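You operate a simulated robot arm through the tools that you are given. There is no shell and no other tool. Be economical: measure what you need, move in short steps, check, and stop when the job is done.

Carry out the task below with a simulated two-armed robot. There is one attempt and no reset: what you move stays moved.

## Task
Put the steel cup on the steel shelf behind the hot cabinet away on the top of the tall rack. Close the front right door. Fetch the jelly plate from the side leaf of the steam table and set it on the shelf of the end table. Take the pink sponge and leave it on the top of the square table. Fetch the sauce bottle and stand it on the top of the steel rack. Put the purple bowl from the rack in the right basin. Put the 165 ml marked cup from the top of the wide steel table on the upper shelf of the wide steel table and the 175 ml marked cup in the orange bowl there. Do these in any order. Set down upright: steel cup, sauce bottle, marked cup.

It is judged by the outcome, as a careful person would: the job done as asked, and still so three seconds after it is handed in. It fails if anything else is knocked over, pushed out of place, dropped, spilled or broken.

## Robot
Two 6-joint arms with two-finger parallel grippers on one trunk, on a base that drives. Base frame: it is fixed to the floor where the robot stands at the start and does not move with it; the origin is under the middle of the robot, x ahead of it, y to its left, z up. Readings come in cm, degrees, newtons and seconds.
The left shoulder is at the start at [-10.7, 17.7, 71], the right one opposite. With the tool pointing down near the work surface each hand reaches from about 10 to 72 cm from the robot's upright axis, wherever it stands, measured 20 degrees to its own side. Places, roughly: front right door [130, 60, 110]; jelly plate (15x15x5 cm) [180, 240, 80]; marked cup [250, -575, 75]; orange bowl (14x14x7 cm) [230, -590, 80]; pink sponge (7x9x4 cm) [180, 260, 80]; purple bowl (14x14x7 cm) [-160, 310, 90]; right basin [-150, 280, 80]; sauce bottle (8x8x29 cm) [250, 260, 90]; shelf of the end table [330, 20, 40]; steel cup (8x8x9 cm) [50, 20, 70]; top of the square table [260, 250, 70]; top of the steel rack [340, 170, 100]; top of the tall rack [-110, -120, 130]; upper shelf of the wide steel table [190, -590, 50]. Payload 1.57 kg a hand.
The TCP of each hand is the grasp point between the finger pads, 3 cm short of the fingertips. In the tool frame z runs along the fingers and y along their closing line. Largest opening 8 cm; finger width 1.7, thickness 1.2; the body of the gripper, 4 by 8.2 cm, starts 8 cm behind the TCP.
Orientation is told as [roll, pitch, yaw] about the base's x, y, z axes, in that order, counted from this pose: with the fingers straight down and closing along the base's y, the tool's x points along the base's -x, its y along +y and its z along -z.

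## Interface
- The arms move only by the tool move_arm. It takes "left_deltas", "right_deltas" or both (then of equal length, played together; a hand with none holds still); each is a list of rows, each an object (a shift or turn left out is 0, a gripper value left out holds the last) with "slide": the shift along the tool's x, y, z in units of 30 mm (1.0 is 30 mm), a list of three; "rot": the turn, a rotation vector about the tool's x, y, z in units of 6 degrees (1.0 is 6 degrees), a list of three; "hand": the gripper command, from -1 (fully open) to 1 (shut), values between in proportion. In form: [{"slide": [x, y, z], "rot": [rx, ry, rz], "hand": hand}, ...]. A call has 1 to 12 rows; each row shifts and turns the commanded pose from where the row before left it, along the tool's axes as they then stand. A call with a number of a shift or a turn outside -1 to 1 is refused whole. A row lasts 0.2 s, in which the tool goes at most 5 cm and 8.6 degrees; a call with a longer step from one row to the next is refused whole, and so is a gripper value outside its range. Where a pose cannot be reached the arm comes as near as it can. A force on the tool above 40 N (or 10 N above the force at the start of the call, whichever is more), or a blocked arm, ends the call early, and 0.2 s more pass. The fingers move at their own pace (about 7.2 cm/s each) and stop on an object; they squeeze with about 21 N. The grip force told is the motor's: it shows also when the fingers shut on nothing. Time passes only in rows, and 0.2 s behind the last, so rows that do not move let the fingers close. It gives the time, the measured TCP pose, the force on the tool (base axes), the opening and the grip force at its end, in the units of the frame above (readings bear some noise), with the torque about the TCP (base axes, N m) and any sound that the robot's microphone picked up.
- Cameras (640 x 400 px; columns grow to the right, rows downward): "scene" is now at [2.79, 3.57, 141.68]; the picture's right is [0.51, -0.86, 0.00], its down [-0.72, -0.43, -0.54] and it looks along [0.47, 0.28, -0.84] (base axes); focal length 261 px, centre (320, 200). "left" rides on the left gripper at [7.2, 0.7, -12.2] in its tool frame; the picture's right is [-0.09, 1.00, 0.00], its down [-0.84, -0.08, -0.54] and it looks along [-0.54, -0.05, 0.84] (tool axes); focal length 238 px, centre (320, 200). "right" rides on the right gripper at [7.2, -0.7, -12.2] in its tool frame; the picture's right is [0.09, 1.00, 0.00], its down [-0.84, 0.08, -0.54] and it looks along [-0.54, 0.05, 0.84] (tool axes); focal length 238 px, centre (320, 200). There is no depth. A picture from a camera that has moved, and an enlarged one, comes with that camera's place and axes in the base frame and with its lens.
- camera(camera): a new picture of that camera. No time passes.
- raise_lower(by): slides the trunk up (or, below 0, down) by that many cm; the arms and the scene camera ride with it, the base frame stays. It gives what a move gives, with no picture.
- drive_base(legs): drives the robot by 1 to 6 legs, each [ahead, left, turn to the left] in cm, cm and degrees, along the robot's own axes; the way and the turn of a leg run together, so that a leg with both is an arc; at most 150 cm and 180 degrees a leg. The arms and the cameras ride along, it lands a little off, and it stops where it bumps. It gives what a move gives.
- head_to(pan, tilt): turns the head with the scene camera to pan (to the left, within 143 degrees either way) and tilt (down, from -29 to 69), counted from straight ahead of the robot. It gives what a move gives.
- close_up(camera, box): a new picture of the part [left, top, right, bottom] of that camera's present view, enlarged. No time passes.
- sign_off(): hands the job in; it is judged then, once.

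Go step by step. Nothing tells you exact positions but the pictures and the camera data: compare them with the known pose of the tool, close in by small moves and look again before you grip or let go. The budget is 217 turns and 212 pictures, counting those below and the enlarged ones. Unless the task says otherwise, let go and move clear before handing in, and close with one line.

The tools are called after "Request:" as a command line: name --argument value ..., lists and objects as JSON in quotes. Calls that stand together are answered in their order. move_arm: Moves the arms, as the interface text tells. Its arguments: {"type":"object","properties":{"left_deltas":{"type":"array","items":{"type":"object","properties":{"slide":{"type":"array","items":{"type":"number"}},"rot":{"type":"array","items":{"type":"number"}},"hand":{"type":"number"}}}},"right_deltas":{"type":"array","items":{"type":"object","properties":{"slide":{"type":"array","items":{"type":"number"}},"rot":{"type":"array","items":{"type":"number"}},"hand":{"type":"number"}}}}},"required":[]} The other tools are called the same way: raise_lower (by) slides the trunk up or down; drive_base (legs) drives the base; head_to (pan, tilt) turns the head that bears the scene camera; camera (camera) takes a picture; close_up (camera, box) takes an enlarged picture of a part of a camera's view; sign_off () hands the job in.

At the start:

```text
time_s: 0.0
left_ee_pos: [34.21, 36.33, 90.71]
left_orientation: [0.0, 0.0, 0.0]
left_wrist_force: [0.2, -0.5, 0.5]
left_ft_torque: [0.0, -0.01, 0.04]
left_width: 8.0
left_grip_force: 0.0
right_ee_pos: [40.79, -6.18, 83.27]
right_orientation: [0.0, 0.0, 0.1]
right_wrist_force: [-0.3, 0.1, -0.3]
right_ft_torque: [-0.02, 0.02, 0.02]
right_width: 7.99
right_grip_force: 0.0
trunk travel left (down, up): [-15.0, 17.8]
robot x, y, heading: [0.13, 0.22, -0.0]
head pan, tilt: [30.6, 57.1]
```

scene: 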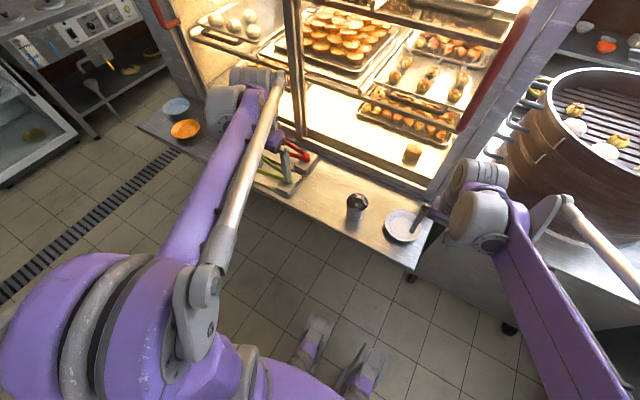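
right: 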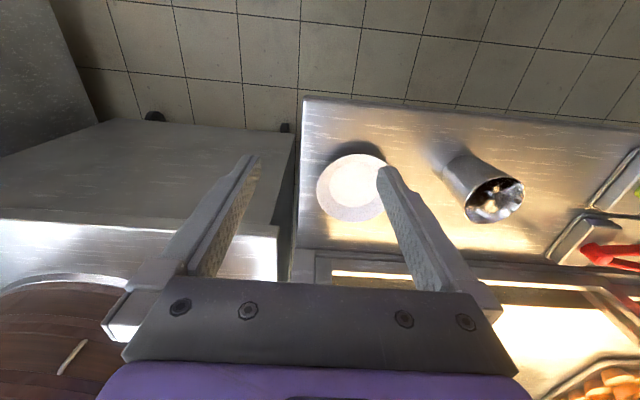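
left: 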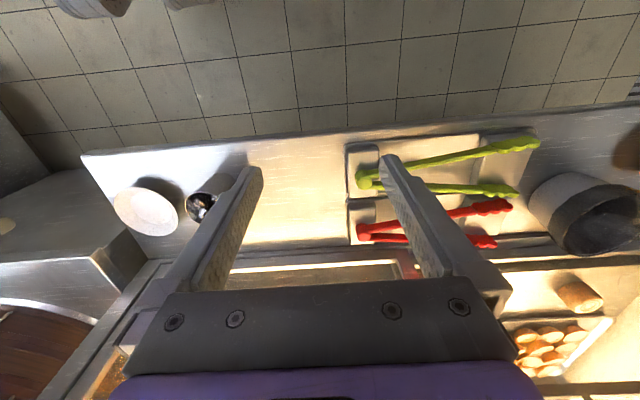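

The steel cup stands on the shelf near [47, 16]. I will look around first to learn the room's layout before moving.

Request:
head_to --pan 0 --tilt 25

Request:
camera --camera "scene"

Request:
head_to --pan 80 --tilt 20

Request:
camera --camera "scene"

Request:
head_to --pan 140 --tilt 20

Request:
camera --camera "scene"

Request:
head_to --pan -80 --tilt 20

Request:
camera --camera "scene"

Request:
head_to --pan -140 --tilt 20

Request:
camera --camera "scene"

```text
time_s: 1.0
left_ee_pos: [34.08, 36.41, 90.65]
left_orientation: [0.0, 0.1, 0.1]
left_wrist_force: [-0.5, 1.0, -0.9]
left_ft_torque: [0.01, 0.0, 0.0]
left_width: 7.98
left_grip_force: 0.2
right_ee_pos: [40.96, -6.25, 83.24]
right_orientation: [0.0, 0.0, 0.0]
right_wrist_force: [-0.1, -0.7, 0.3]
right_ft_torque: [0.02, 0.01, -0.02]
right_width: 7.99
right_grip_force: 0.1
trunk travel left (down, up): [-15.0, 17.8]
robot x, y, heading: [-0.01, -0.11, 0.0]
head pan, tilt: [0.0, 25.0]
```

```text
208 pictures are left
camera scene: at [5.98, 0.02, 146.33], right [0.0, -1.0, 0.0], down [-0.42, 0.0, -0.91], along [0.91, 0.0, -0.42], focal length 261 px, centre (320, 200)
```

scene: 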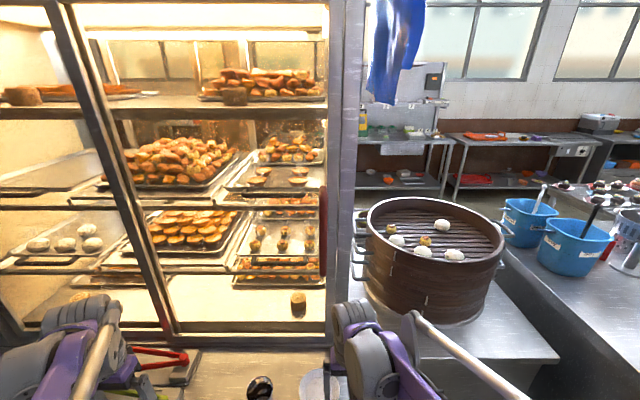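

```text
time_s: 2.5
left_ee_pos: [34.16, 36.32, 90.69]
left_orientation: [-0.1, 0.1, 0.0]
left_wrist_force: [0.7, 1.0, 0.1]
left_ft_torque: [-0.02, 0.02, 0.04]
left_width: 8.0
left_grip_force: 0.1
right_ee_pos: [40.92, -6.2, 83.13]
right_orientation: [0.0, 0.0, 0.0]
right_wrist_force: [-0.1, -0.2, 0.3]
right_ft_torque: [-0.02, 0.04, 0.02]
right_width: 8.01
right_grip_force: 0.2
trunk travel left (down, up): [-15.0, 17.8]
robot x, y, heading: [0.31, -0.04, -0.1]
head pan, tilt: [80.0, 20.0]
```

```text
207 pictures are left
camera scene: at [-1.61, 9.18, 147.15], right [0.98, -0.17, 0.0], down [-0.06, -0.34, -0.94], along [0.16, 0.93, -0.34], focal length 261 px, centre (320, 200)
```

scene: 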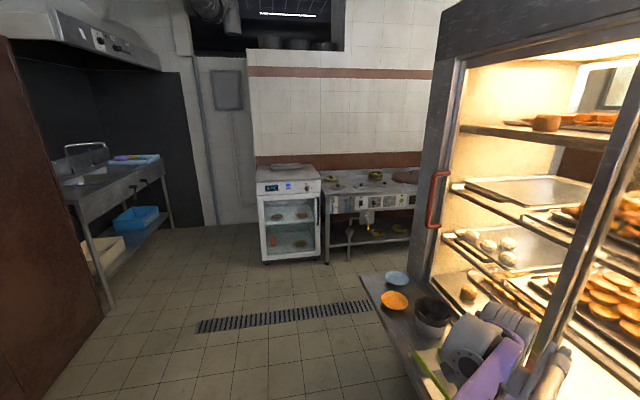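

```text
time_s: 3.8
left_ee_pos: [34.06, 36.38, 90.7]
left_orientation: [0.0, 0.0, 0.0]
left_wrist_force: [0.4, 0.2, 0.1]
left_ft_torque: [0.0, 0.03, -0.02]
left_width: 8.0
left_grip_force: 0.0
right_ee_pos: [40.99, -6.21, 83.18]
right_orientation: [0.0, 0.0, 0.0]
right_wrist_force: [-0.4, -0.5, 0.0]
right_ft_torque: [-0.02, -0.01, 0.0]
right_width: 8.0
right_grip_force: 0.0
trunk travel left (down, up): [-15.0, 17.8]
robot x, y, heading: [-0.06, -0.03, 0.1]
head pan, tilt: [140.0, 20.0]
```

```text
206 pictures are left
camera scene: at [-10.36, 6.0, 147.15], right [0.64, 0.77, 0.0], down [0.26, -0.22, -0.94], along [-0.72, 0.6, -0.34], focal length 261 px, centre (320, 200)
```

scene: 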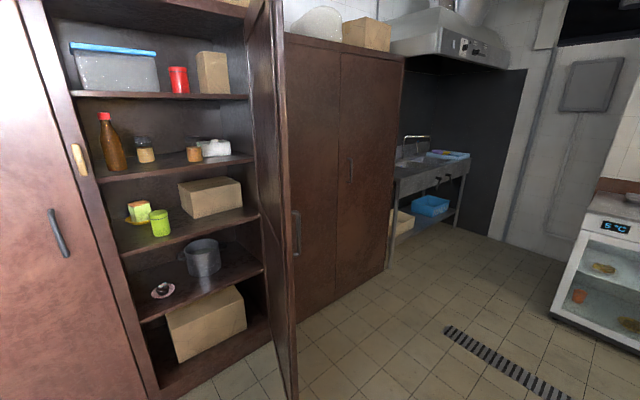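

```text
time_s: 7.0
left_ee_pos: [34.17, 36.36, 90.62]
left_orientation: [0.0, -0.1, 0.0]
left_wrist_force: [-0.4, 0.0, 0.0]
left_ft_torque: [0.05, 0.0, 0.02]
left_width: 7.98
left_grip_force: 0.2
right_ee_pos: [40.98, -6.29, 83.1]
right_orientation: [0.0, 0.0, 0.0]
right_wrist_force: [0.7, 0.7, -0.7]
right_ft_torque: [-0.03, 0.01, 0.02]
right_width: 8.0
right_grip_force: 0.0
trunk travel left (down, up): [-15.0, 17.8]
robot x, y, heading: [-0.11, 0.07, 0.1]
head pan, tilt: [-80.0, 20.0]
```

```text
205 pictures are left
camera scene: at [-1.61, -9.16, 147.15], right [-0.98, -0.17, 0.0], down [-0.06, 0.34, -0.94], along [0.16, -0.93, -0.34], focal length 261 px, centre (320, 200)
```

scene: 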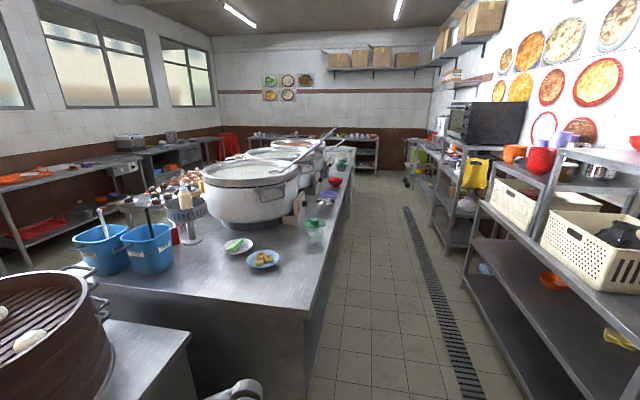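

```text
time_s: 8.3
left_ee_pos: [34.07, 36.36, 90.79]
left_orientation: [-0.1, 0.1, -0.1]
left_wrist_force: [-0.1, 0.5, -0.7]
left_ft_torque: [0.02, 0.02, 0.03]
left_width: 8.01
left_grip_force: 0.0
right_ee_pos: [40.98, -6.3, 83.21]
right_orientation: [-0.1, 0.0, 0.0]
right_wrist_force: [-0.1, 1.3, 0.9]
right_ft_torque: [-0.01, 0.0, 0.03]
right_width: 8.01
right_grip_force: 0.1
trunk travel left (down, up): [-15.0, 17.8]
robot x, y, heading: [0.07, 0.22, -0.0]
head pan, tilt: [-140.0, 20.0]
```

```text
204 pictures are left
camera scene: at [-10.36, -5.98, 147.15], right [-0.64, 0.77, 0.0], down [0.26, 0.22, -0.94], along [-0.72, -0.6, -0.34], focal length 261 px, centre (320, 200)
```

scene: 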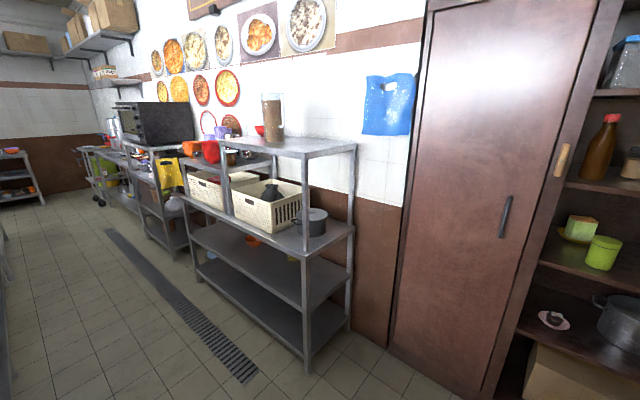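

The steel cup's rim is at about [48.8, 17.1, 69.5]. I will zoom in on it to see how to grip it.

Request:
close_up --camera "right" --box '[300, 80, 620, 280]'

Request:
head_to --pan 15 --tilt 60

Request:
camera --camera "scene"

Request:
close_up --camera "scene" --box '[220, 80, 420, 205]'

```text
2.00 times, centred on (460, 180) of right
camera zoom: at [33.57, -6.93, 95.33], right [-0.09, 1.0, 0.0], down [0.84, 0.08, 0.54], along [0.54, 0.05, -0.84], focal length 477 px, centre (40, 240)
```

zoom: 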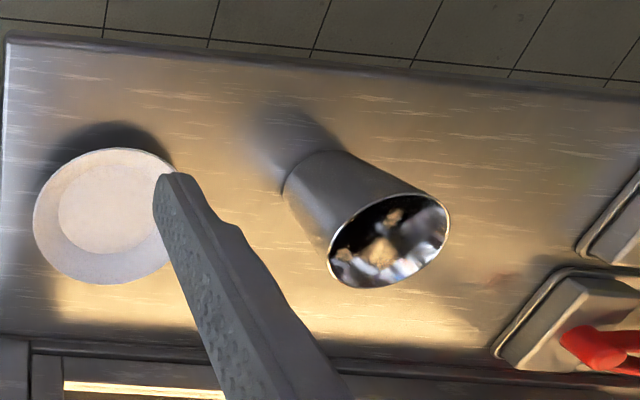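

```text
time_s: 10.7
left_ee_pos: [34.15, 36.4, 90.73]
left_orientation: [0.0, 0.0, -0.1]
left_wrist_force: [0.4, 0.0, -0.6]
left_ft_torque: [0.0, 0.03, 0.01]
left_width: 7.98
left_grip_force: 0.0
right_ee_pos: [40.93, -6.05, 83.19]
right_orientation: [0.0, 0.0, -0.1]
right_wrist_force: [-0.2, -0.5, -0.6]
right_ft_torque: [0.0, -0.01, 0.0]
right_width: 8.0
right_grip_force: 0.1
trunk travel left (down, up): [-15.0, 17.8]
robot x, y, heading: [0.04, 0.07, -0.1]
head pan, tilt: [15.0, 60.0]
```

```text
202 pictures are left
camera scene: at [3.21, 1.73, 141.33], right [0.26, -0.97, 0.0], down [-0.84, -0.22, -0.5], along [0.48, 0.13, -0.87], focal length 261 px, centre (320, 200)
```

scene: 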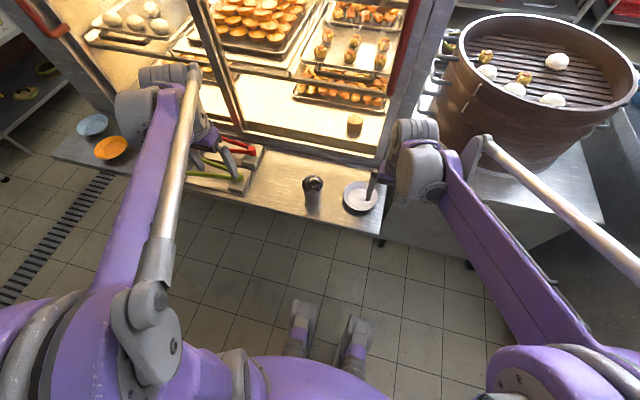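

```text
3.20 times, centred on (320, 142) of scene
camera zoom: at [3.21, 1.73, 141.33], right [0.26, -0.97, 0.0], down [-0.84, -0.22, -0.5], along [0.48, 0.13, -0.87], focal length 836 px, centre (320, 384)
```

zoom: 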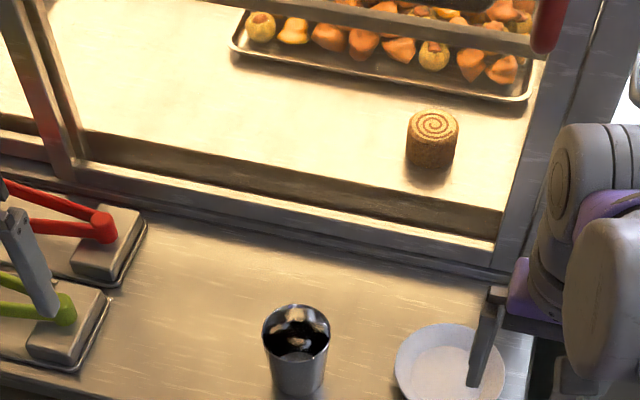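

The cup is an empty taper about 7 cm wide, so I can grip it by the sides with the left hand tilted forward. I'll bring the left hand in behind it.

Request:
move_arm --left_deltas '[{"slide": [0, -0.72, 0], "rot": [0, -1, 0], "hand": -1}, {"slide": [0, -0.72, 0], "rot": [0, -1, 0]}, {"slide": [0, -0.72, 0], "rot": [0, -1, 0]}, {"slide": [0, -0.72, 0], "rot": [0, -1, 0]}, {"slide": [0, -0.72, 0], "rot": [0, -1, 0]}, {"slide": [0, -0.72, 0], "rot": [0, -1, 0]}, {"slide": [0, -0.72, 0], "rot": [0, -1, 0]}, {"slide": [0, -0.72, 0], "rot": [0, -1, 0]}, {"slide": [0, -0.67, 0], "rot": [0, -1, 0]}]'

Request:
camera --camera "left"

```text
time_s: 12.7
left_ee_pos: [34.13, 17.18, 90.56]
left_orientation: [0.1, -54.2, 0.0]
left_wrist_force: [0.3, -0.5, -0.1]
left_ft_torque: [0.0, 0.01, -0.01]
left_width: 7.99
left_grip_force: 0.0
right_ee_pos: [40.9, -6.15, 83.2]
right_orientation: [0.0, 0.0, 0.0]
right_wrist_force: [0.3, 1.0, -0.2]
right_ft_torque: [0.01, 0.0, 0.04]
right_width: 7.98
right_grip_force: 0.1
trunk travel left (down, up): [-15.0, 17.8]
robot x, y, heading: [-0.17, 0.16, 0.2]
head pan, tilt: [15.0, 60.0]
```

```text
200 pictures are left
camera left: at [20.14, 17.68, 91.86], right [0.05, 1.0, 0.07], down [0.05, -0.08, 1.0], along [1.0, -0.05, -0.06], focal length 238 px, centre (320, 200)
```

left: 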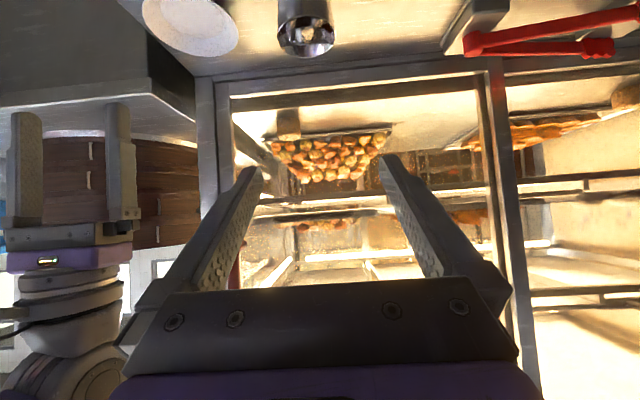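

The hand is tilted 54° with the cup just below the view centre. I'll move it to the pre-grasp point.

Request:
move_arm --left_deltas '[{"slide": [0.631, 0, 0.795]}, {"slide": [0.631, 0, 0.795]}, {"slide": [0.631, 0, 0.795]}, {"slide": [0.631, 0, 0.795]}, {"slide": [0.631, 0, 0.795]}, {"slide": [0.631, 0, 0.795]}]'

Request:
camera --camera "left"

Request:
close_up --camera "scene" --box '[220, 80, 420, 205]'

```text
time_s: 14.1
left_ee_pos: [39.08, 17.15, 73.0]
left_orientation: [-0.1, -54.0, 0.0]
left_wrist_force: [-0.2, 0.6, -0.3]
left_ft_torque: [0.04, 0.01, 0.04]
left_width: 7.98
left_grip_force: 0.0
right_ee_pos: [40.96, -6.19, 83.15]
right_orientation: [0.1, 0.0, 0.0]
right_wrist_force: [-0.4, -0.4, 0.3]
right_ft_torque: [-0.01, 0.04, -0.01]
right_width: 7.97
right_grip_force: 0.1
trunk travel left (down, up): [-15.0, 17.8]
robot x, y, heading: [0.04, 0.31, -0.3]
head pan, tilt: [15.0, 60.0]
```

```text
199 pictures are left
camera left: at [25.1, 17.69, 74.39], right [0.05, 1.0, 0.07], down [0.05, -0.08, 1.0], along [1.0, -0.05, -0.06], focal length 238 px, centre (320, 200)
```

left: 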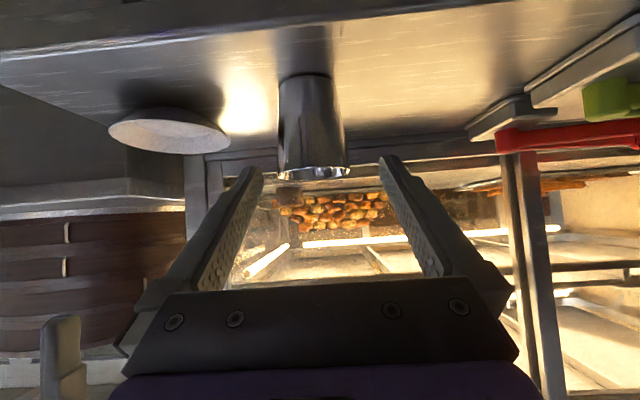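

```text
3.20 times, centred on (320, 142) of scene
camera zoom: at [3.31, 1.75, 141.33], right [0.26, -0.97, 0.0], down [-0.84, -0.22, -0.5], along [0.48, 0.13, -0.87], focal length 836 px, centre (320, 384)
```

zoom: 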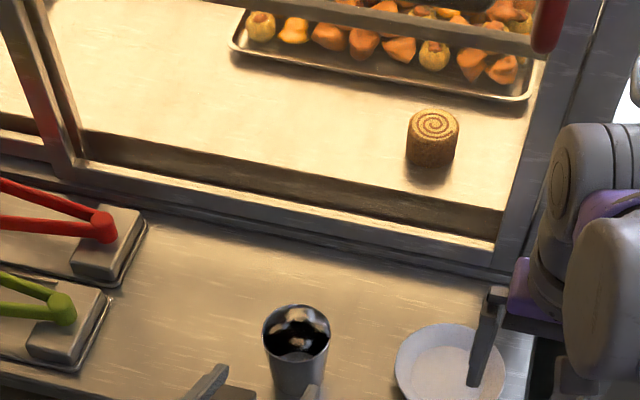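

The cup centre works out at about [48.3, 16.2]. I'll shift slightly right, advance to straddle it, and check before closing.

Request:
move_arm --left_deltas '[{"slide": [0, -0.3, 0]}, {"slide": [0, 0, 0.8]}, {"slide": [0, 0, 0.8]}, {"slide": [0, 0, 0.8]}]'

Request:
camera --camera "left"

Request:
close_up --camera "scene" --box '[220, 80, 420, 205]'

```text
time_s: 15.1
left_ee_pos: [44.94, 16.31, 68.93]
left_orientation: [0.1, -54.0, 0.1]
left_wrist_force: [-0.5, 0.2, -0.1]
left_ft_torque: [0.02, 0.01, -0.04]
left_width: 7.96
left_grip_force: 0.1
right_ee_pos: [40.95, -6.21, 83.13]
right_orientation: [0.0, 0.0, 0.0]
right_wrist_force: [-0.3, 0.1, 0.2]
right_ft_torque: [0.0, -0.02, -0.04]
right_width: 7.98
right_grip_force: 0.0
trunk travel left (down, up): [-15.0, 17.8]
robot x, y, heading: [-0.22, -0.08, -0.1]
head pan, tilt: [15.0, 60.0]
```

```text
197 pictures are left
camera left: at [30.97, 16.8, 70.19], right [0.05, 1.0, 0.07], down [0.05, -0.08, 1.0], along [1.0, -0.05, -0.06], focal length 238 px, centre (320, 200)
```

left: 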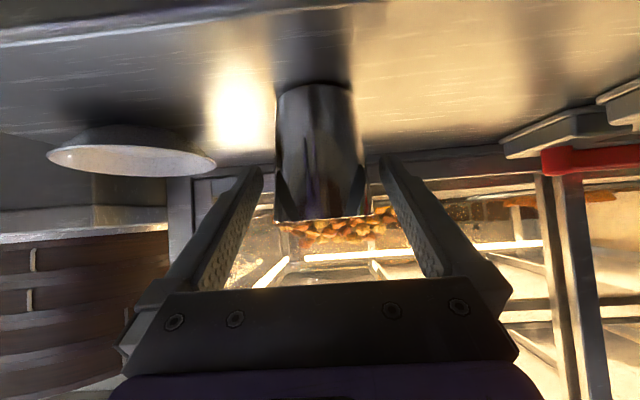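

```text
3.20 times, centred on (320, 142) of scene
camera zoom: at [3.27, 1.74, 141.33], right [0.26, -0.97, 0.0], down [-0.84, -0.22, -0.5], along [0.48, 0.13, -0.87], focal length 836 px, centre (320, 384)
```

zoom: 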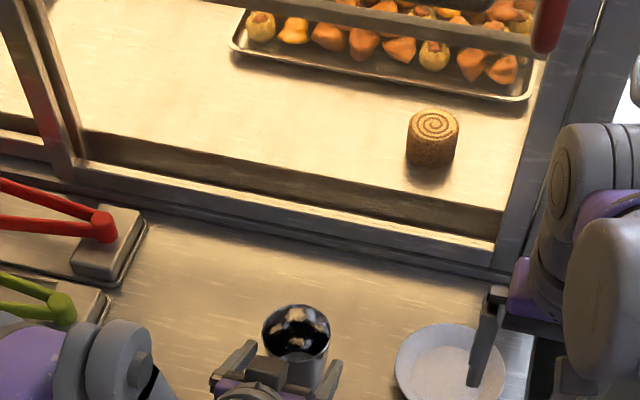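

The cup is centred between the fingers. I'll go the last 4 cm and close.

Request:
move_arm --left_deltas '[{"slide": [0, 0, 0.7]}, {"slide": [0, 0, 0.6]}, {"hand": 1}, {"hand": 1}, {"hand": 1}]'

Request:
camera --camera "left"

```text
time_s: 16.3
left_ee_pos: [48.14, 16.28, 66.55]
left_orientation: [0.0, -53.9, 0.1]
left_wrist_force: [-0.8, -0.2, 0.4]
left_ft_torque: [-0.02, -0.01, 0.0]
left_width: 6.78
left_grip_force: 21.1
right_ee_pos: [40.85, -6.24, 83.23]
right_orientation: [0.0, 0.0, 0.0]
right_wrist_force: [1.0, -0.4, -0.4]
right_ft_torque: [0.02, -0.02, -0.02]
right_width: 7.98
right_grip_force: 0.0
trunk travel left (down, up): [-15.0, 17.8]
robot x, y, heading: [-0.31, 0.08, -0.3]
head pan, tilt: [15.0, 60.0]
```

```text
195 pictures are left
camera left: at [34.08, 16.81, 67.94], right [0.05, 1.0, 0.07], down [0.05, -0.08, 1.0], along [1.0, -0.05, -0.06], focal length 238 px, centre (320, 200)
```

left: 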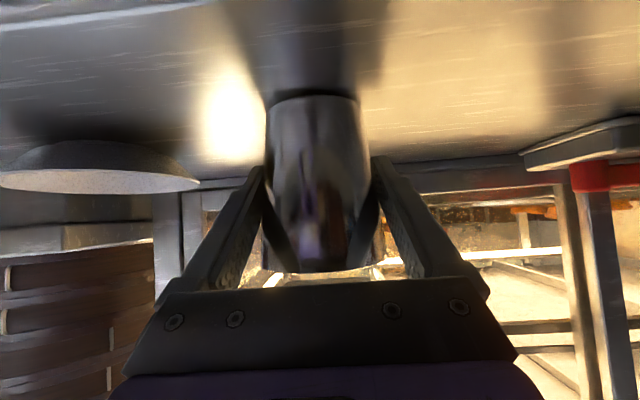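

The cup is held (6.8 cm). I'll lift it clear and pull it back, then back the robot away and turn toward the tall rack.

Request:
move_arm --left_deltas '[{"slide": [-0.81, 0, -0.59]}, {"slide": [-0.81, 0, -0.59]}, {"slide": [-0.81, 0, -0.59]}, {"slide": [-0.81, 0, -0.59]}, {"slide": [-0.81, 0, -0.59]}, {"slide": [-0.81, 0, -0.59]}, {"slide": [-0.81, 0, -0.59]}, {"slide": [0, 0, -0.9]}, {"slide": [0, 0, -0.9]}]'

Request:
camera --camera "left"

Request:
drive_base --legs '[[-40, 0, 0], [0, 0, 90], [0, 0, 90]]'

Request:
head_to --pan 30 --tilt 20

Request:
camera --camera "scene"

```text
time_s: 18.3
left_ee_pos: [43.75, 16.25, 90.66]
left_orientation: [-0.1, -54.0, 0.0]
left_wrist_force: [0.0, 0.9, -0.8]
left_ft_torque: [0.0, 0.01, -0.02]
left_width: 6.73
left_grip_force: 21.5
right_ee_pos: [40.87, -6.14, 83.09]
right_orientation: [-0.1, 0.0, 0.0]
right_wrist_force: [0.0, -0.1, 1.1]
right_ft_torque: [0.0, 0.0, 0.0]
right_width: 8.01
right_grip_force: 0.1
trunk travel left (down, up): [-15.0, 17.8]
robot x, y, heading: [-0.25, 0.24, 0.0]
head pan, tilt: [15.0, 60.0]
```

```text
194 pictures are left
camera left: at [29.71, 16.77, 92.0], right [0.05, 1.0, 0.07], down [0.05, -0.08, 1.0], along [1.0, -0.05, -0.06], focal length 238 px, centre (320, 200)
```

left: 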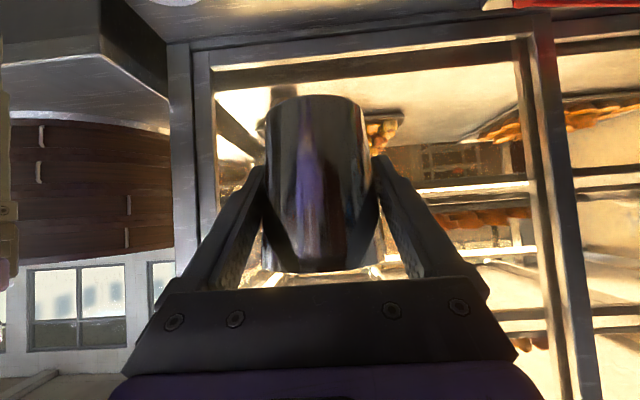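

```text
time_s: 28.3
left_ee_pos: [-84.35, -14.44, 90.6]
left_orientation: [-0.1, -54.0, 177.5]
left_wrist_force: [0.8, -0.6, -0.5]
left_ft_torque: [0.0, 0.0, -0.02]
left_width: 6.68
left_grip_force: 21.0
right_ee_pos: [-80.34, 7.84, 83.12]
right_orientation: [0.0, 0.0, 177.5]
right_wrist_force: [0.5, 0.9, 0.1]
right_ft_torque: [-0.02, -0.01, 0.03]
right_width: 8.01
right_grip_force: 0.0
trunk travel left (down, up): [-15.0, 17.8]
robot x, y, heading: [-40.12, 0.08, 177.7]
head pan, tilt: [15.0, 60.0]
```

```text
time_s: 29.4
left_ee_pos: [-84.15, -14.32, 90.59]
left_orientation: [-0.1, -54.0, 177.4]
left_wrist_force: [1.1, 0.0, -1.1]
left_ft_torque: [-0.05, -0.01, -0.01]
left_width: 6.64
left_grip_force: 21.1
right_ee_pos: [-80.4, 7.95, 83.22]
right_orientation: [0.0, 0.0, 177.4]
right_wrist_force: [-0.1, -1.5, 0.5]
right_ft_torque: [-0.02, 0.02, 0.03]
right_width: 8.0
right_grip_force: 0.0
trunk travel left (down, up): [-15.0, 17.8]
robot x, y, heading: [-40.14, -0.19, 177.7]
head pan, tilt: [30.0, 20.0]
```

```text
193 pictures are left
camera scene: at [-44.82, -4.46, 147.14], right [-0.46, 0.89, 0.0], down [0.3, 0.16, -0.94], along [-0.83, -0.43, -0.34], focal length 261 px, centre (320, 200)
```

scene: 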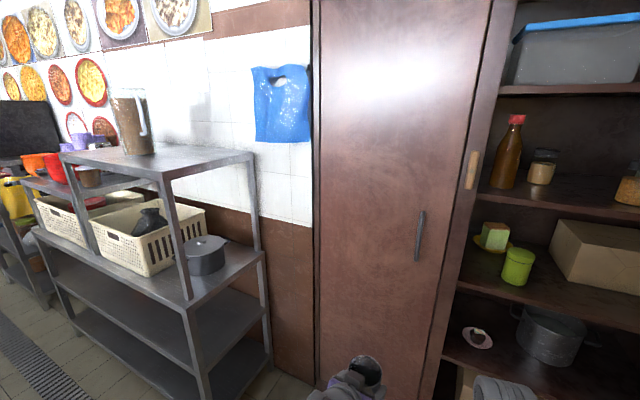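

The rack top is at z ≈ 127.5, with its near corner around [-92, -81]. I'll pull the right hand back, raise the trunk, and strafe into the aisle beside the rack.

Request:
move_arm --right_deltas '[{"slide": [1, 0, 0]}, {"slide": [1, 0, 0]}, {"slide": [1, 0, 0]}, {"slide": [1, -0.5, 0]}, {"slide": [1, -0.5, 0]}]'

Request:
raise_lower --by 17.8

Request:
drive_base --legs '[[-7, 0, 2.3], [0, 79, 0]]'

Request:
camera --camera "scene"

Request:
camera --camera "left"

```text
time_s: 30.6
left_ee_pos: [-84.19, -14.33, 90.61]
left_orientation: [0.0, -53.9, 177.5]
left_wrist_force: [0.2, 0.8, -0.1]
left_ft_torque: [0.03, -0.01, 0.0]
left_width: 6.71
left_grip_force: 21.3
right_ee_pos: [-65.29, 10.28, 83.33]
right_orientation: [0.0, 0.0, 177.5]
right_wrist_force: [-0.5, 0.2, -1.0]
right_ft_torque: [-0.03, -0.02, 0.0]
right_width: 8.02
right_grip_force: 0.1
trunk travel left (down, up): [-15.0, 17.8]
robot x, y, heading: [-39.88, 0.11, 177.4]
head pan, tilt: [30.0, 20.0]
```

```text
time_s: 32.5
left_ee_pos: [-84.18, -14.38, 108.41]
left_orientation: [0.0, -54.0, 177.5]
left_wrist_force: [0.3, -0.6, -0.2]
left_ft_torque: [0.0, -0.01, 0.01]
left_width: 6.65
left_grip_force: 20.8
right_ee_pos: [-65.29, 10.27, 101.0]
right_orientation: [-0.1, 0.0, 177.5]
right_wrist_force: [-0.3, -0.1, -0.1]
right_ft_torque: [0.0, -0.01, -0.02]
right_width: 7.99
right_grip_force: 0.1
trunk travel left (down, up): [-32.8, 0.0]
robot x, y, heading: [-40.1, -0.15, 177.5]
head pan, tilt: [30.0, 20.0]
```

```text
time_s: 40.5
left_ee_pos: [-77.36, -95.28, 108.41]
left_orientation: [0.0, -54.0, 179.6]
left_wrist_force: [0.2, -1.0, -1.0]
left_ft_torque: [0.0, 0.01, 0.03]
left_width: 6.58
left_grip_force: 20.8
right_ee_pos: [-59.16, -70.01, 101.0]
right_orientation: [0.1, 0.1, 179.6]
right_wrist_force: [-0.2, 0.3, 0.0]
right_ft_torque: [-0.02, 0.0, 0.0]
right_width: 7.99
right_grip_force: 0.0
trunk travel left (down, up): [-32.8, 0.0]
robot x, y, heading: [-33.33, -79.04, 179.6]
head pan, tilt: [30.0, 20.0]
```

```text
192 pictures are left
camera scene: at [-37.06, -83.92, 165.18], right [-0.49, 0.87, 0.0], down [0.3, 0.17, -0.94], along [-0.82, -0.46, -0.34], focal length 261 px, centre (320, 200)
```

scene: 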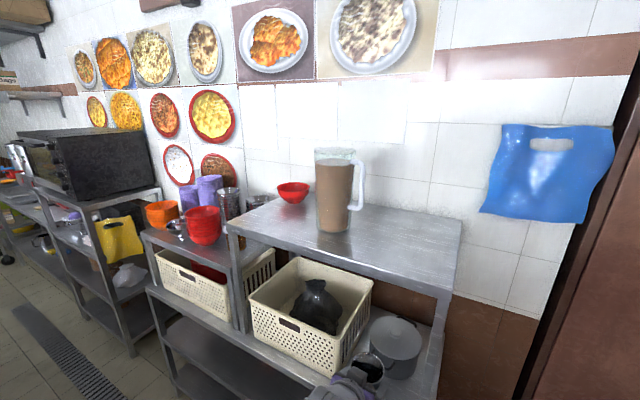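

```text
191 pictures are left
camera left: at [-63.01, -96.1, 109.75], right [-0.06, -1.0, 0.07], down [-0.05, 0.08, 1.0], along [-1.0, 0.06, -0.06], focal length 238 px, centre (320, 200)
```

left: 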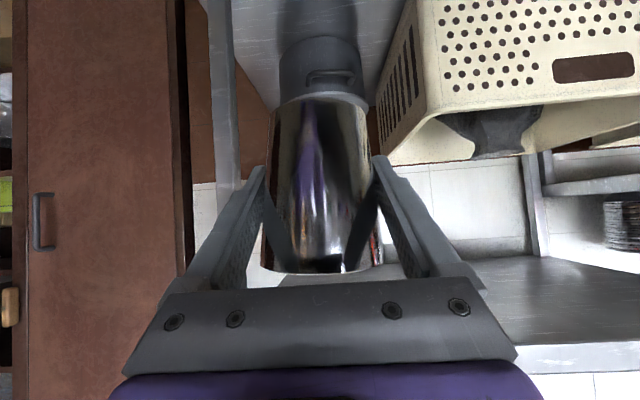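

The rack top is clear at around [-104, -96] to the right of the jug. I'll raise the cup above the rack height.

Request:
move_arm --left_deltas '[{"slide": [-0.71, 0, -0.516]}, {"slide": [-0.71, 0, -0.516]}, {"slide": [-0.71, 0, -0.516]}, {"slide": [-0.71, 0, -0.516]}, {"slide": [-0.71, 0, -0.516]}, {"slide": [-0.71, 0, -0.516]}, {"slide": [-0.71, 0, -0.516]}, {"slide": [-0.71, 0, -0.516]}, {"slide": [-0.71, 0, -0.516]}, {"slide": [-0.71, 0, -0.516]}, {"slide": [-0.71, 0, -0.516]}, {"slide": [-0.71, 0, -0.516]}]'

Request:
camera --camera "left"

```text
time_s: 43.1
left_ee_pos: [-77.24, -95.21, 139.75]
left_orientation: [0.0, -54.0, 179.6]
left_wrist_force: [0.6, 0.4, -1.1]
left_ft_torque: [0.02, 0.0, -0.04]
left_width: 6.55
left_grip_force: 21.0
right_ee_pos: [-59.31, -69.87, 100.95]
right_orientation: [0.0, 0.0, 179.6]
right_wrist_force: [0.8, -0.2, 0.2]
right_ft_torque: [0.02, -0.01, -0.01]
right_width: 7.99
right_grip_force: 0.0
trunk travel left (down, up): [-32.8, 0.0]
robot x, y, heading: [-33.38, -79.65, 179.6]
head pan, tilt: [30.0, 20.0]
```

```text
190 pictures are left
camera left: at [-62.97, -96.13, 141.35], right [-0.06, -1.0, 0.07], down [-0.05, 0.08, 1.0], along [-1.0, 0.06, -0.06], focal length 238 px, centre (320, 200)
```

left: 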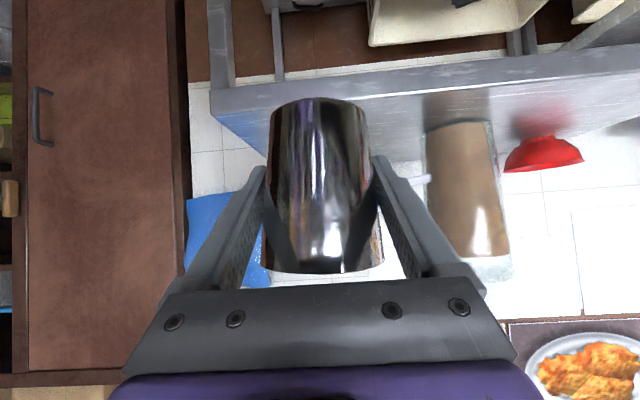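

The cup is above the rack top. I'll drive ahead 14 cm and then extend the arm 12 cm.

Request:
drive_base --legs '[[14, 0, 0.4]]'

Request:
move_arm --left_deltas '[{"slide": [-0.588, 0, 0.809]}, {"slide": [-0.588, 0, 0.809]}, {"slide": [-0.588, 0, 0.809]}, {"slide": [-0.588, 0, 0.809]}]'

Request:
camera --camera "left"

Request:
head_to --pan 10 --tilt 35

Request:
camera --camera "scene"

```text
time_s: 44.4
left_ee_pos: [-90.97, -95.62, 139.92]
left_orientation: [0.0, -54.0, -180.0]
left_wrist_force: [0.0, -0.3, -1.0]
left_ft_torque: [0.01, 0.03, 0.04]
left_width: 6.54
left_grip_force: 21.7
right_ee_pos: [-73.15, -70.15, 100.99]
right_orientation: [-0.1, 0.0, -180.1]
right_wrist_force: [0.5, -0.2, -0.4]
right_ft_torque: [-0.02, 0.01, 0.02]
right_width: 8.02
right_grip_force: 0.2
trunk travel left (down, up): [-32.8, 0.0]
robot x, y, heading: [-47.3, -79.37, -180.0]
head pan, tilt: [30.0, 20.0]
```

```text
time_s: 45.4
left_ee_pos: [-103.33, -95.43, 139.95]
left_orientation: [-0.1, -54.0, -180.1]
left_wrist_force: [0.4, 0.2, -1.0]
left_ft_torque: [0.01, 0.03, 0.02]
left_width: 6.54
left_grip_force: 21.1
right_ee_pos: [-73.4, -70.1, 100.86]
right_orientation: [-0.1, 0.1, -180.0]
right_wrist_force: [0.0, -0.4, -0.5]
right_ft_torque: [-0.03, 0.01, -0.02]
right_width: 8.01
right_grip_force: 0.0
trunk travel left (down, up): [-32.8, 0.0]
robot x, y, heading: [-47.46, -79.13, -179.9]
head pan, tilt: [30.0, 20.0]
```

```text
189 pictures are left
camera left: at [-89.07, -96.17, 141.22], right [-0.05, -1.0, 0.07], down [-0.05, 0.08, 1.0], along [-1.0, 0.05, -0.06], focal length 238 px, centre (320, 200)
```

left: 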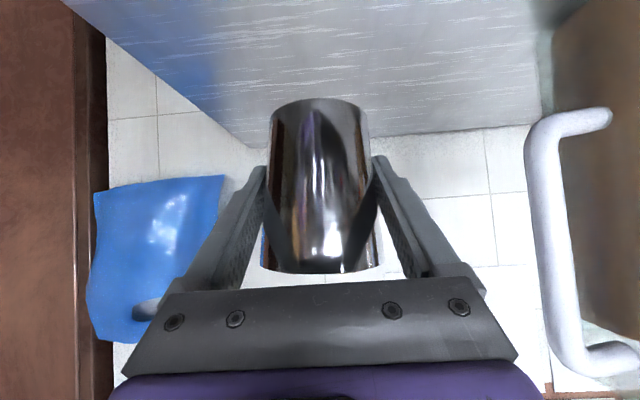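

```text
time_s: 46.3
left_ee_pos: [-103.09, -95.42, 139.81]
left_orientation: [0.0, -54.0, -180.0]
left_wrist_force: [-1.0, 1.1, -1.1]
left_ft_torque: [0.01, 0.02, 0.0]
left_width: 6.54
left_grip_force: 21.4
right_ee_pos: [-73.36, -70.11, 101.05]
right_orientation: [0.1, 0.0, -180.0]
right_wrist_force: [0.4, 0.1, -0.9]
right_ft_torque: [-0.01, 0.03, 0.03]
right_width: 7.99
right_grip_force: 0.1
trunk travel left (down, up): [-32.8, 0.0]
robot x, y, heading: [-47.44, -79.19, -180.2]
head pan, tilt: [10.0, 35.0]
```

```text
188 pictures are left
camera scene: at [-51.66, -80.78, 162.8], right [-0.17, 0.98, 0.0], down [0.56, 0.1, -0.82], along [-0.81, -0.14, -0.57], focal length 261 px, centre (320, 200)
```

scene: 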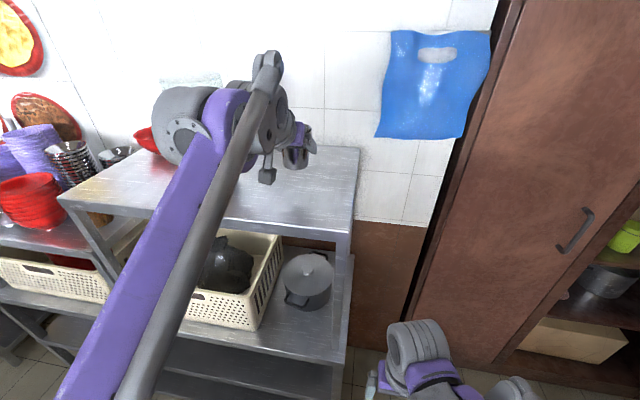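

The cup is over bare rack surface. I'll lower it toward the top.

Request:
move_arm --left_deltas '[{"slide": [0.674, 0, 0.49]}, {"slide": [0.674, 0, 0.49]}, {"slide": [0.108, 0, 0.078]}, {"slide": [0.108, 0, 0.078]}]'

Request:
camera --camera "left"

```text
time_s: 47.3
left_ee_pos: [-103.06, -95.47, 134.19]
left_orientation: [0.0, -54.1, -179.9]
left_wrist_force: [-0.7, 0.1, -0.9]
left_ft_torque: [0.0, 0.01, 0.05]
left_width: 6.53
left_grip_force: 21.2
right_ee_pos: [-73.33, -70.04, 100.96]
right_orientation: [0.0, 0.0, -180.0]
right_wrist_force: [0.0, -0.2, -0.2]
right_ft_torque: [-0.02, 0.0, -0.02]
right_width: 8.01
right_grip_force: 0.0
trunk travel left (down, up): [-32.8, 0.0]
robot x, y, heading: [-46.88, -79.41, -180.3]
head pan, tilt: [10.0, 35.0]
```

```text
187 pictures are left
camera left: at [-88.91, -96.31, 135.53], right [-0.05, -1.0, 0.07], down [-0.05, 0.08, 1.0], along [-1.0, 0.05, -0.06], focal length 238 px, centre (320, 200)
```

left: 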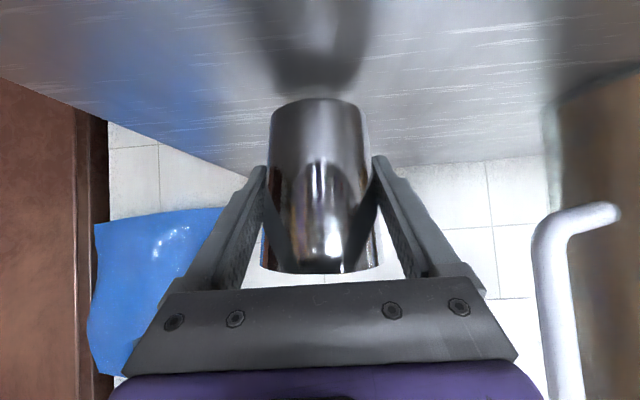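

A small gap, perhaps half a centimetre, remains. I'll lower in fine steps.

Request:
move_arm --left_deltas '[{"slide": [0.067, 0, 0.049]}, {"slide": [0.067, 0, 0.049]}, {"slide": [0.067, 0, 0.049]}]'

Request:
camera --camera "left"

```text
time_s: 48.1
left_ee_pos: [-103.14, -95.46, 133.29]
left_orientation: [0.1, -54.0, -180.0]
left_wrist_force: [0.1, 0.1, -0.5]
left_ft_torque: [0.0, 0.02, 0.01]
left_width: 6.53
left_grip_force: 21.4
right_ee_pos: [-73.3, -69.98, 100.8]
right_orientation: [0.0, 0.0, -180.0]
right_wrist_force: [-0.8, -0.9, 0.4]
right_ft_torque: [0.03, 0.03, 0.03]
right_width: 8.02
right_grip_force: 0.0
trunk travel left (down, up): [-32.8, 0.0]
robot x, y, heading: [-47.36, -79.12, -179.9]
head pan, tilt: [10.0, 35.0]
```

```text
186 pictures are left
camera left: at [-88.92, -96.26, 134.72], right [-0.05, -1.0, 0.07], down [-0.05, 0.08, 1.0], along [-1.0, 0.05, -0.06], focal length 238 px, centre (320, 200)
```

left: 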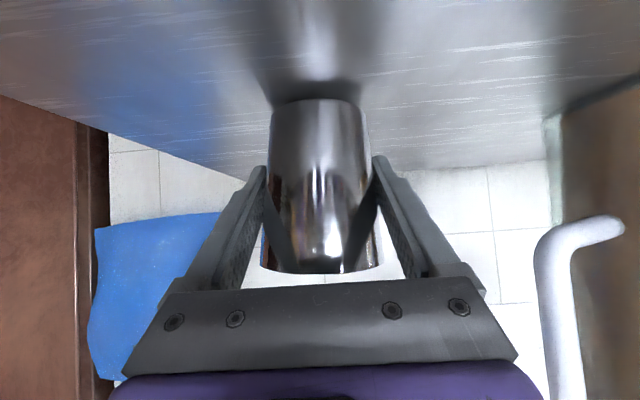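

There's no contact force yet, so I'll keep lowering.

Request:
move_arm --left_deltas '[{"slide": [0.067, 0, 0.049]}, {"slide": [0.067, 0, 0.049]}]'

Request:
camera --camera "left"

```text
time_s: 48.7
left_ee_pos: [-102.96, -95.49, 132.91]
left_orientation: [0.0, -54.1, -179.9]
left_wrist_force: [0.8, -1.1, 7.9]
left_ft_torque: [0.18, -0.01, -0.05]
left_width: 6.53
left_grip_force: 20.7
right_ee_pos: [-73.3, -70.16, 101.05]
right_orientation: [0.1, -0.1, -179.9]
right_wrist_force: [-0.4, -0.5, -0.1]
right_ft_torque: [0.0, -0.02, 0.03]
right_width: 8.01
right_grip_force: 0.0
trunk travel left (down, up): [-32.8, 0.0]
robot x, y, heading: [-47.55, -79.44, -180.0]
head pan, tilt: [10.0, 35.0]
```

```text
185 pictures are left
camera left: at [-88.82, -96.33, 134.36], right [-0.05, -1.0, 0.07], down [-0.05, 0.08, 1.0], along [-1.0, 0.05, -0.06], focal length 238 px, centre (320, 200)
```

left: 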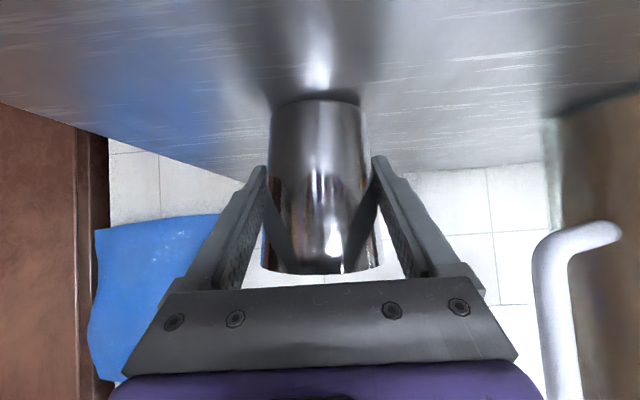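

It has touched down (8 N). I'll open the fingers and back out along them.

Request:
move_arm --left_deltas '[{"hand": -1}, {"hand": -1}, {"hand": -1}, {"slide": [0, 0, -0.5]}, {"slide": [0, 0, -0.8]}, {"slide": [0, 0, -0.8]}, {"slide": [0, 0, -0.8]}, {"slide": [0, 0, -0.8]}]'

Request:
camera --camera "left"

```text
time_s: 50.5
left_ee_pos: [-93.87, -95.41, 139.49]
left_orientation: [0.0, -54.0, -179.9]
left_wrist_force: [0.6, -0.2, -0.1]
left_ft_torque: [-0.02, 0.02, 0.01]
left_width: 8.01
left_grip_force: 0.0
right_ee_pos: [-73.33, -70.1, 100.87]
right_orientation: [0.2, 0.1, -180.0]
right_wrist_force: [0.3, -0.7, -1.0]
right_ft_torque: [-0.04, 0.01, 0.04]
right_width: 8.0
right_grip_force: 0.1
trunk travel left (down, up): [-32.8, 0.0]
robot x, y, heading: [-47.75, -79.28, -179.7]
head pan, tilt: [10.0, 35.0]
```

```text
184 pictures are left
camera left: at [-79.75, -96.2, 140.9], right [-0.05, -1.0, 0.07], down [-0.05, 0.08, 1.0], along [-1.0, 0.05, -0.06], focal length 238 px, centre (320, 200)
```

left: 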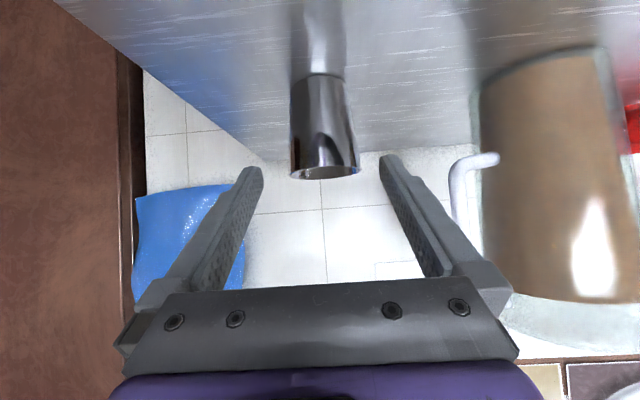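

The cup stands upright on the tall rack. I'll back off, tuck the left arm, and head for the sink at around [-150, 280].

Request:
drive_base --legs '[[-18, 0, 0], [0, 0, -90]]'

Request:
move_arm --left_deltas '[{"slide": [0.9, 0, 0]}, {"slide": [0.9, 0, 0]}, {"slide": [0.9, 0, 0]}, {"slide": [0.9, 0, 0]}, {"slide": [0.9, 0, 0]}, {"slide": [0.9, 0, 0]}, {"slide": [0.9, 0, 0]}, {"slide": [0.9, 0, 0]}]'

Request:
drive_base --legs '[[130, 0, 0]]'

Request:
head_to --pan 20 --tilt 25

Request:
camera --camera "scene"

Request:
head_to --pan -50 --tilt 25

Request:
camera --camera "scene"

```text
time_s: 55.8
left_ee_pos: [-44.88, -32.48, 139.65]
left_orientation: [0.0, -53.9, 89.5]
left_wrist_force: [0.3, -0.3, -0.2]
left_ft_torque: [0.02, 0.03, -0.03]
left_width: 7.99
left_grip_force: 0.1
right_ee_pos: [-19.73, -53.39, 100.89]
right_orientation: [0.0, 0.1, 89.4]
right_wrist_force: [0.3, 0.3, 0.8]
right_ft_torque: [-0.01, 0.02, -0.02]
right_width: 8.01
right_grip_force: 0.0
trunk travel left (down, up): [-32.8, 0.0]
robot x, y, heading: [-29.07, -79.33, 89.3]
head pan, tilt: [10.0, 35.0]
```

```text
time_s: 57.6
left_ee_pos: [-45.08, -45.19, 122.18]
left_orientation: [0.0, -53.9, 89.3]
left_wrist_force: [-0.5, -0.5, 0.5]
left_ft_torque: [0.0, 0.02, -0.01]
left_width: 7.97
left_grip_force: 0.1
right_ee_pos: [-19.92, -53.45, 100.92]
right_orientation: [0.1, 0.0, 89.3]
right_wrist_force: [-0.7, -0.1, -0.3]
right_ft_torque: [-0.01, 0.02, 0.02]
right_width: 8.02
right_grip_force: 0.1
trunk travel left (down, up): [-32.8, 0.0]
robot x, y, heading: [-29.13, -79.35, 89.5]
head pan, tilt: [10.0, 35.0]
```

```text
time_s: 64.2
left_ee_pos: [-44.8, 85.31, 122.07]
left_orientation: [0.0, -54.0, 90.0]
left_wrist_force: [-0.1, -0.7, 0.4]
left_ft_torque: [0.0, 0.0, 0.01]
left_width: 7.98
left_grip_force: 0.1
right_ee_pos: [-19.5, 77.35, 100.93]
right_orientation: [0.1, 0.0, 89.9]
right_wrist_force: [0.1, 0.6, 0.2]
right_ft_torque: [0.02, 0.02, -0.02]
right_width: 7.98
right_grip_force: 0.0
trunk travel left (down, up): [-32.8, 0.0]
robot x, y, heading: [-28.93, 51.74, 90.1]
head pan, tilt: [10.0, 35.0]
```

```text
time_s: 64.9
left_ee_pos: [-44.93, 85.47, 122.3]
left_orientation: [-0.1, -54.1, 89.9]
left_wrist_force: [0.3, 0.4, 0.1]
left_ft_torque: [0.01, 0.02, 0.0]
left_width: 8.0
left_grip_force: 0.1
right_ee_pos: [-19.57, 77.32, 101.01]
right_orientation: [-0.1, 0.0, 90.1]
right_wrist_force: [0.1, 0.3, 0.0]
right_ft_torque: [0.03, -0.02, 0.04]
right_width: 7.99
right_grip_force: 0.0
trunk travel left (down, up): [-32.8, 0.0]
robot x, y, heading: [-28.83, 51.25, 90.1]
head pan, tilt: [20.0, 25.0]
```

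```text
183 pictures are left
camera scene: at [-31.75, 55.71, 164.37], right [0.94, 0.34, 0.0], down [0.14, -0.4, -0.91], along [-0.31, 0.85, -0.42], focal length 261 px, centre (320, 200)
```

scene: 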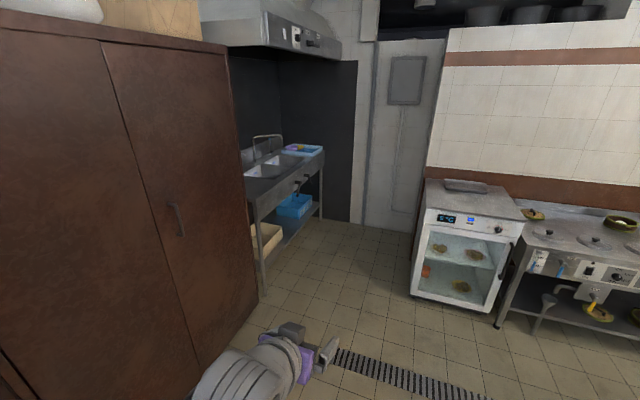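

```text
time_s: 66.3
left_ee_pos: [-44.86, 85.32, 122.08]
left_orientation: [0.1, -54.1, 90.1]
left_wrist_force: [-0.3, 0.2, 0.2]
left_ft_torque: [0.0, 0.01, 0.0]
left_width: 8.0
left_grip_force: 0.0
right_ee_pos: [-19.41, 77.32, 100.91]
right_orientation: [0.0, 0.0, 90.0]
right_wrist_force: [0.3, 0.8, -0.4]
right_ft_torque: [-0.01, 0.03, -0.01]
right_width: 7.99
right_grip_force: 0.0
trunk travel left (down, up): [-32.8, 0.0]
robot x, y, heading: [-28.4, 51.69, 90.0]
head pan, tilt: [-50.0, 25.0]
```

```text
182 pictures are left
camera scene: at [-21.54, 52.97, 164.37], right [0.64, -0.77, 0.0], down [-0.32, -0.27, -0.91], along [0.69, 0.58, -0.42], focal length 261 px, centre (320, 200)
```

scene: 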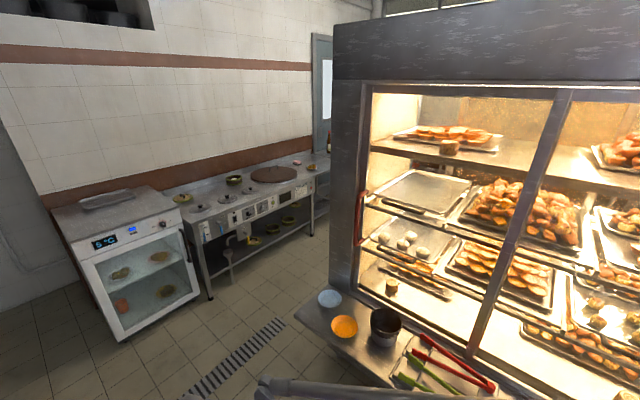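

The sink's front edge runs at about x = -130 from y = 205 to 315. I'll drive up and face it.

Request:
drive_base --legs '[[150, 0, 0], [50, 45, 0], [0, 0, 90]]'

Request:
head_to --pan -15 --tilt 35

Request:
camera --camera "scene"

```text
time_s: 81.5
left_ee_pos: [-108.77, 228.45, 122.04]
left_orientation: [0.0, -54.0, -179.3]
left_wrist_force: [0.6, 0.8, -0.1]
left_ft_torque: [0.01, -0.02, -0.02]
left_width: 7.99
left_grip_force: 0.0
right_ee_pos: [-101.01, 253.85, 100.96]
right_orientation: [0.0, 0.1, -179.5]
right_wrist_force: [0.1, 0.0, 0.3]
right_ft_torque: [0.02, 0.01, -0.04]
right_width: 8.01
right_grip_force: 0.0
trunk travel left (down, up): [-32.8, 0.0]
robot x, y, heading: [-74.83, 244.45, -179.6]
head pan, tilt: [-50.0, 25.0]
```

```text
time_s: 82.5
left_ee_pos: [-108.79, 228.45, 122.12]
left_orientation: [0.0, -54.0, -179.4]
left_wrist_force: [0.0, 1.0, 0.6]
left_ft_torque: [-0.01, 0.0, 0.0]
left_width: 7.99
left_grip_force: 0.2
right_ee_pos: [-100.87, 253.87, 100.91]
right_orientation: [0.0, 0.0, -179.5]
right_wrist_force: [-0.5, 0.3, -0.1]
right_ft_torque: [0.03, 0.02, -0.02]
right_width: 7.99
right_grip_force: 0.1
trunk travel left (down, up): [-32.8, 0.0]
robot x, y, heading: [-74.79, 244.93, -179.2]
head pan, tilt: [-15.0, 35.0]
```

```text
181 pictures are left
camera scene: at [-79.04, 247.18, 162.8], right [0.25, 0.97, 0.0], down [0.56, -0.14, -0.82], along [-0.79, 0.2, -0.57], focal length 261 px, centre (320, 200)
```

scene: 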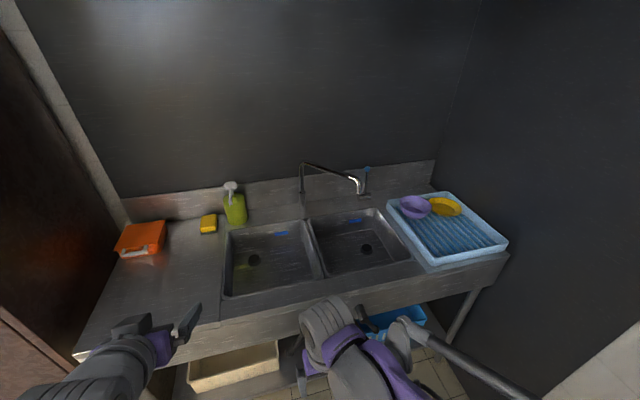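

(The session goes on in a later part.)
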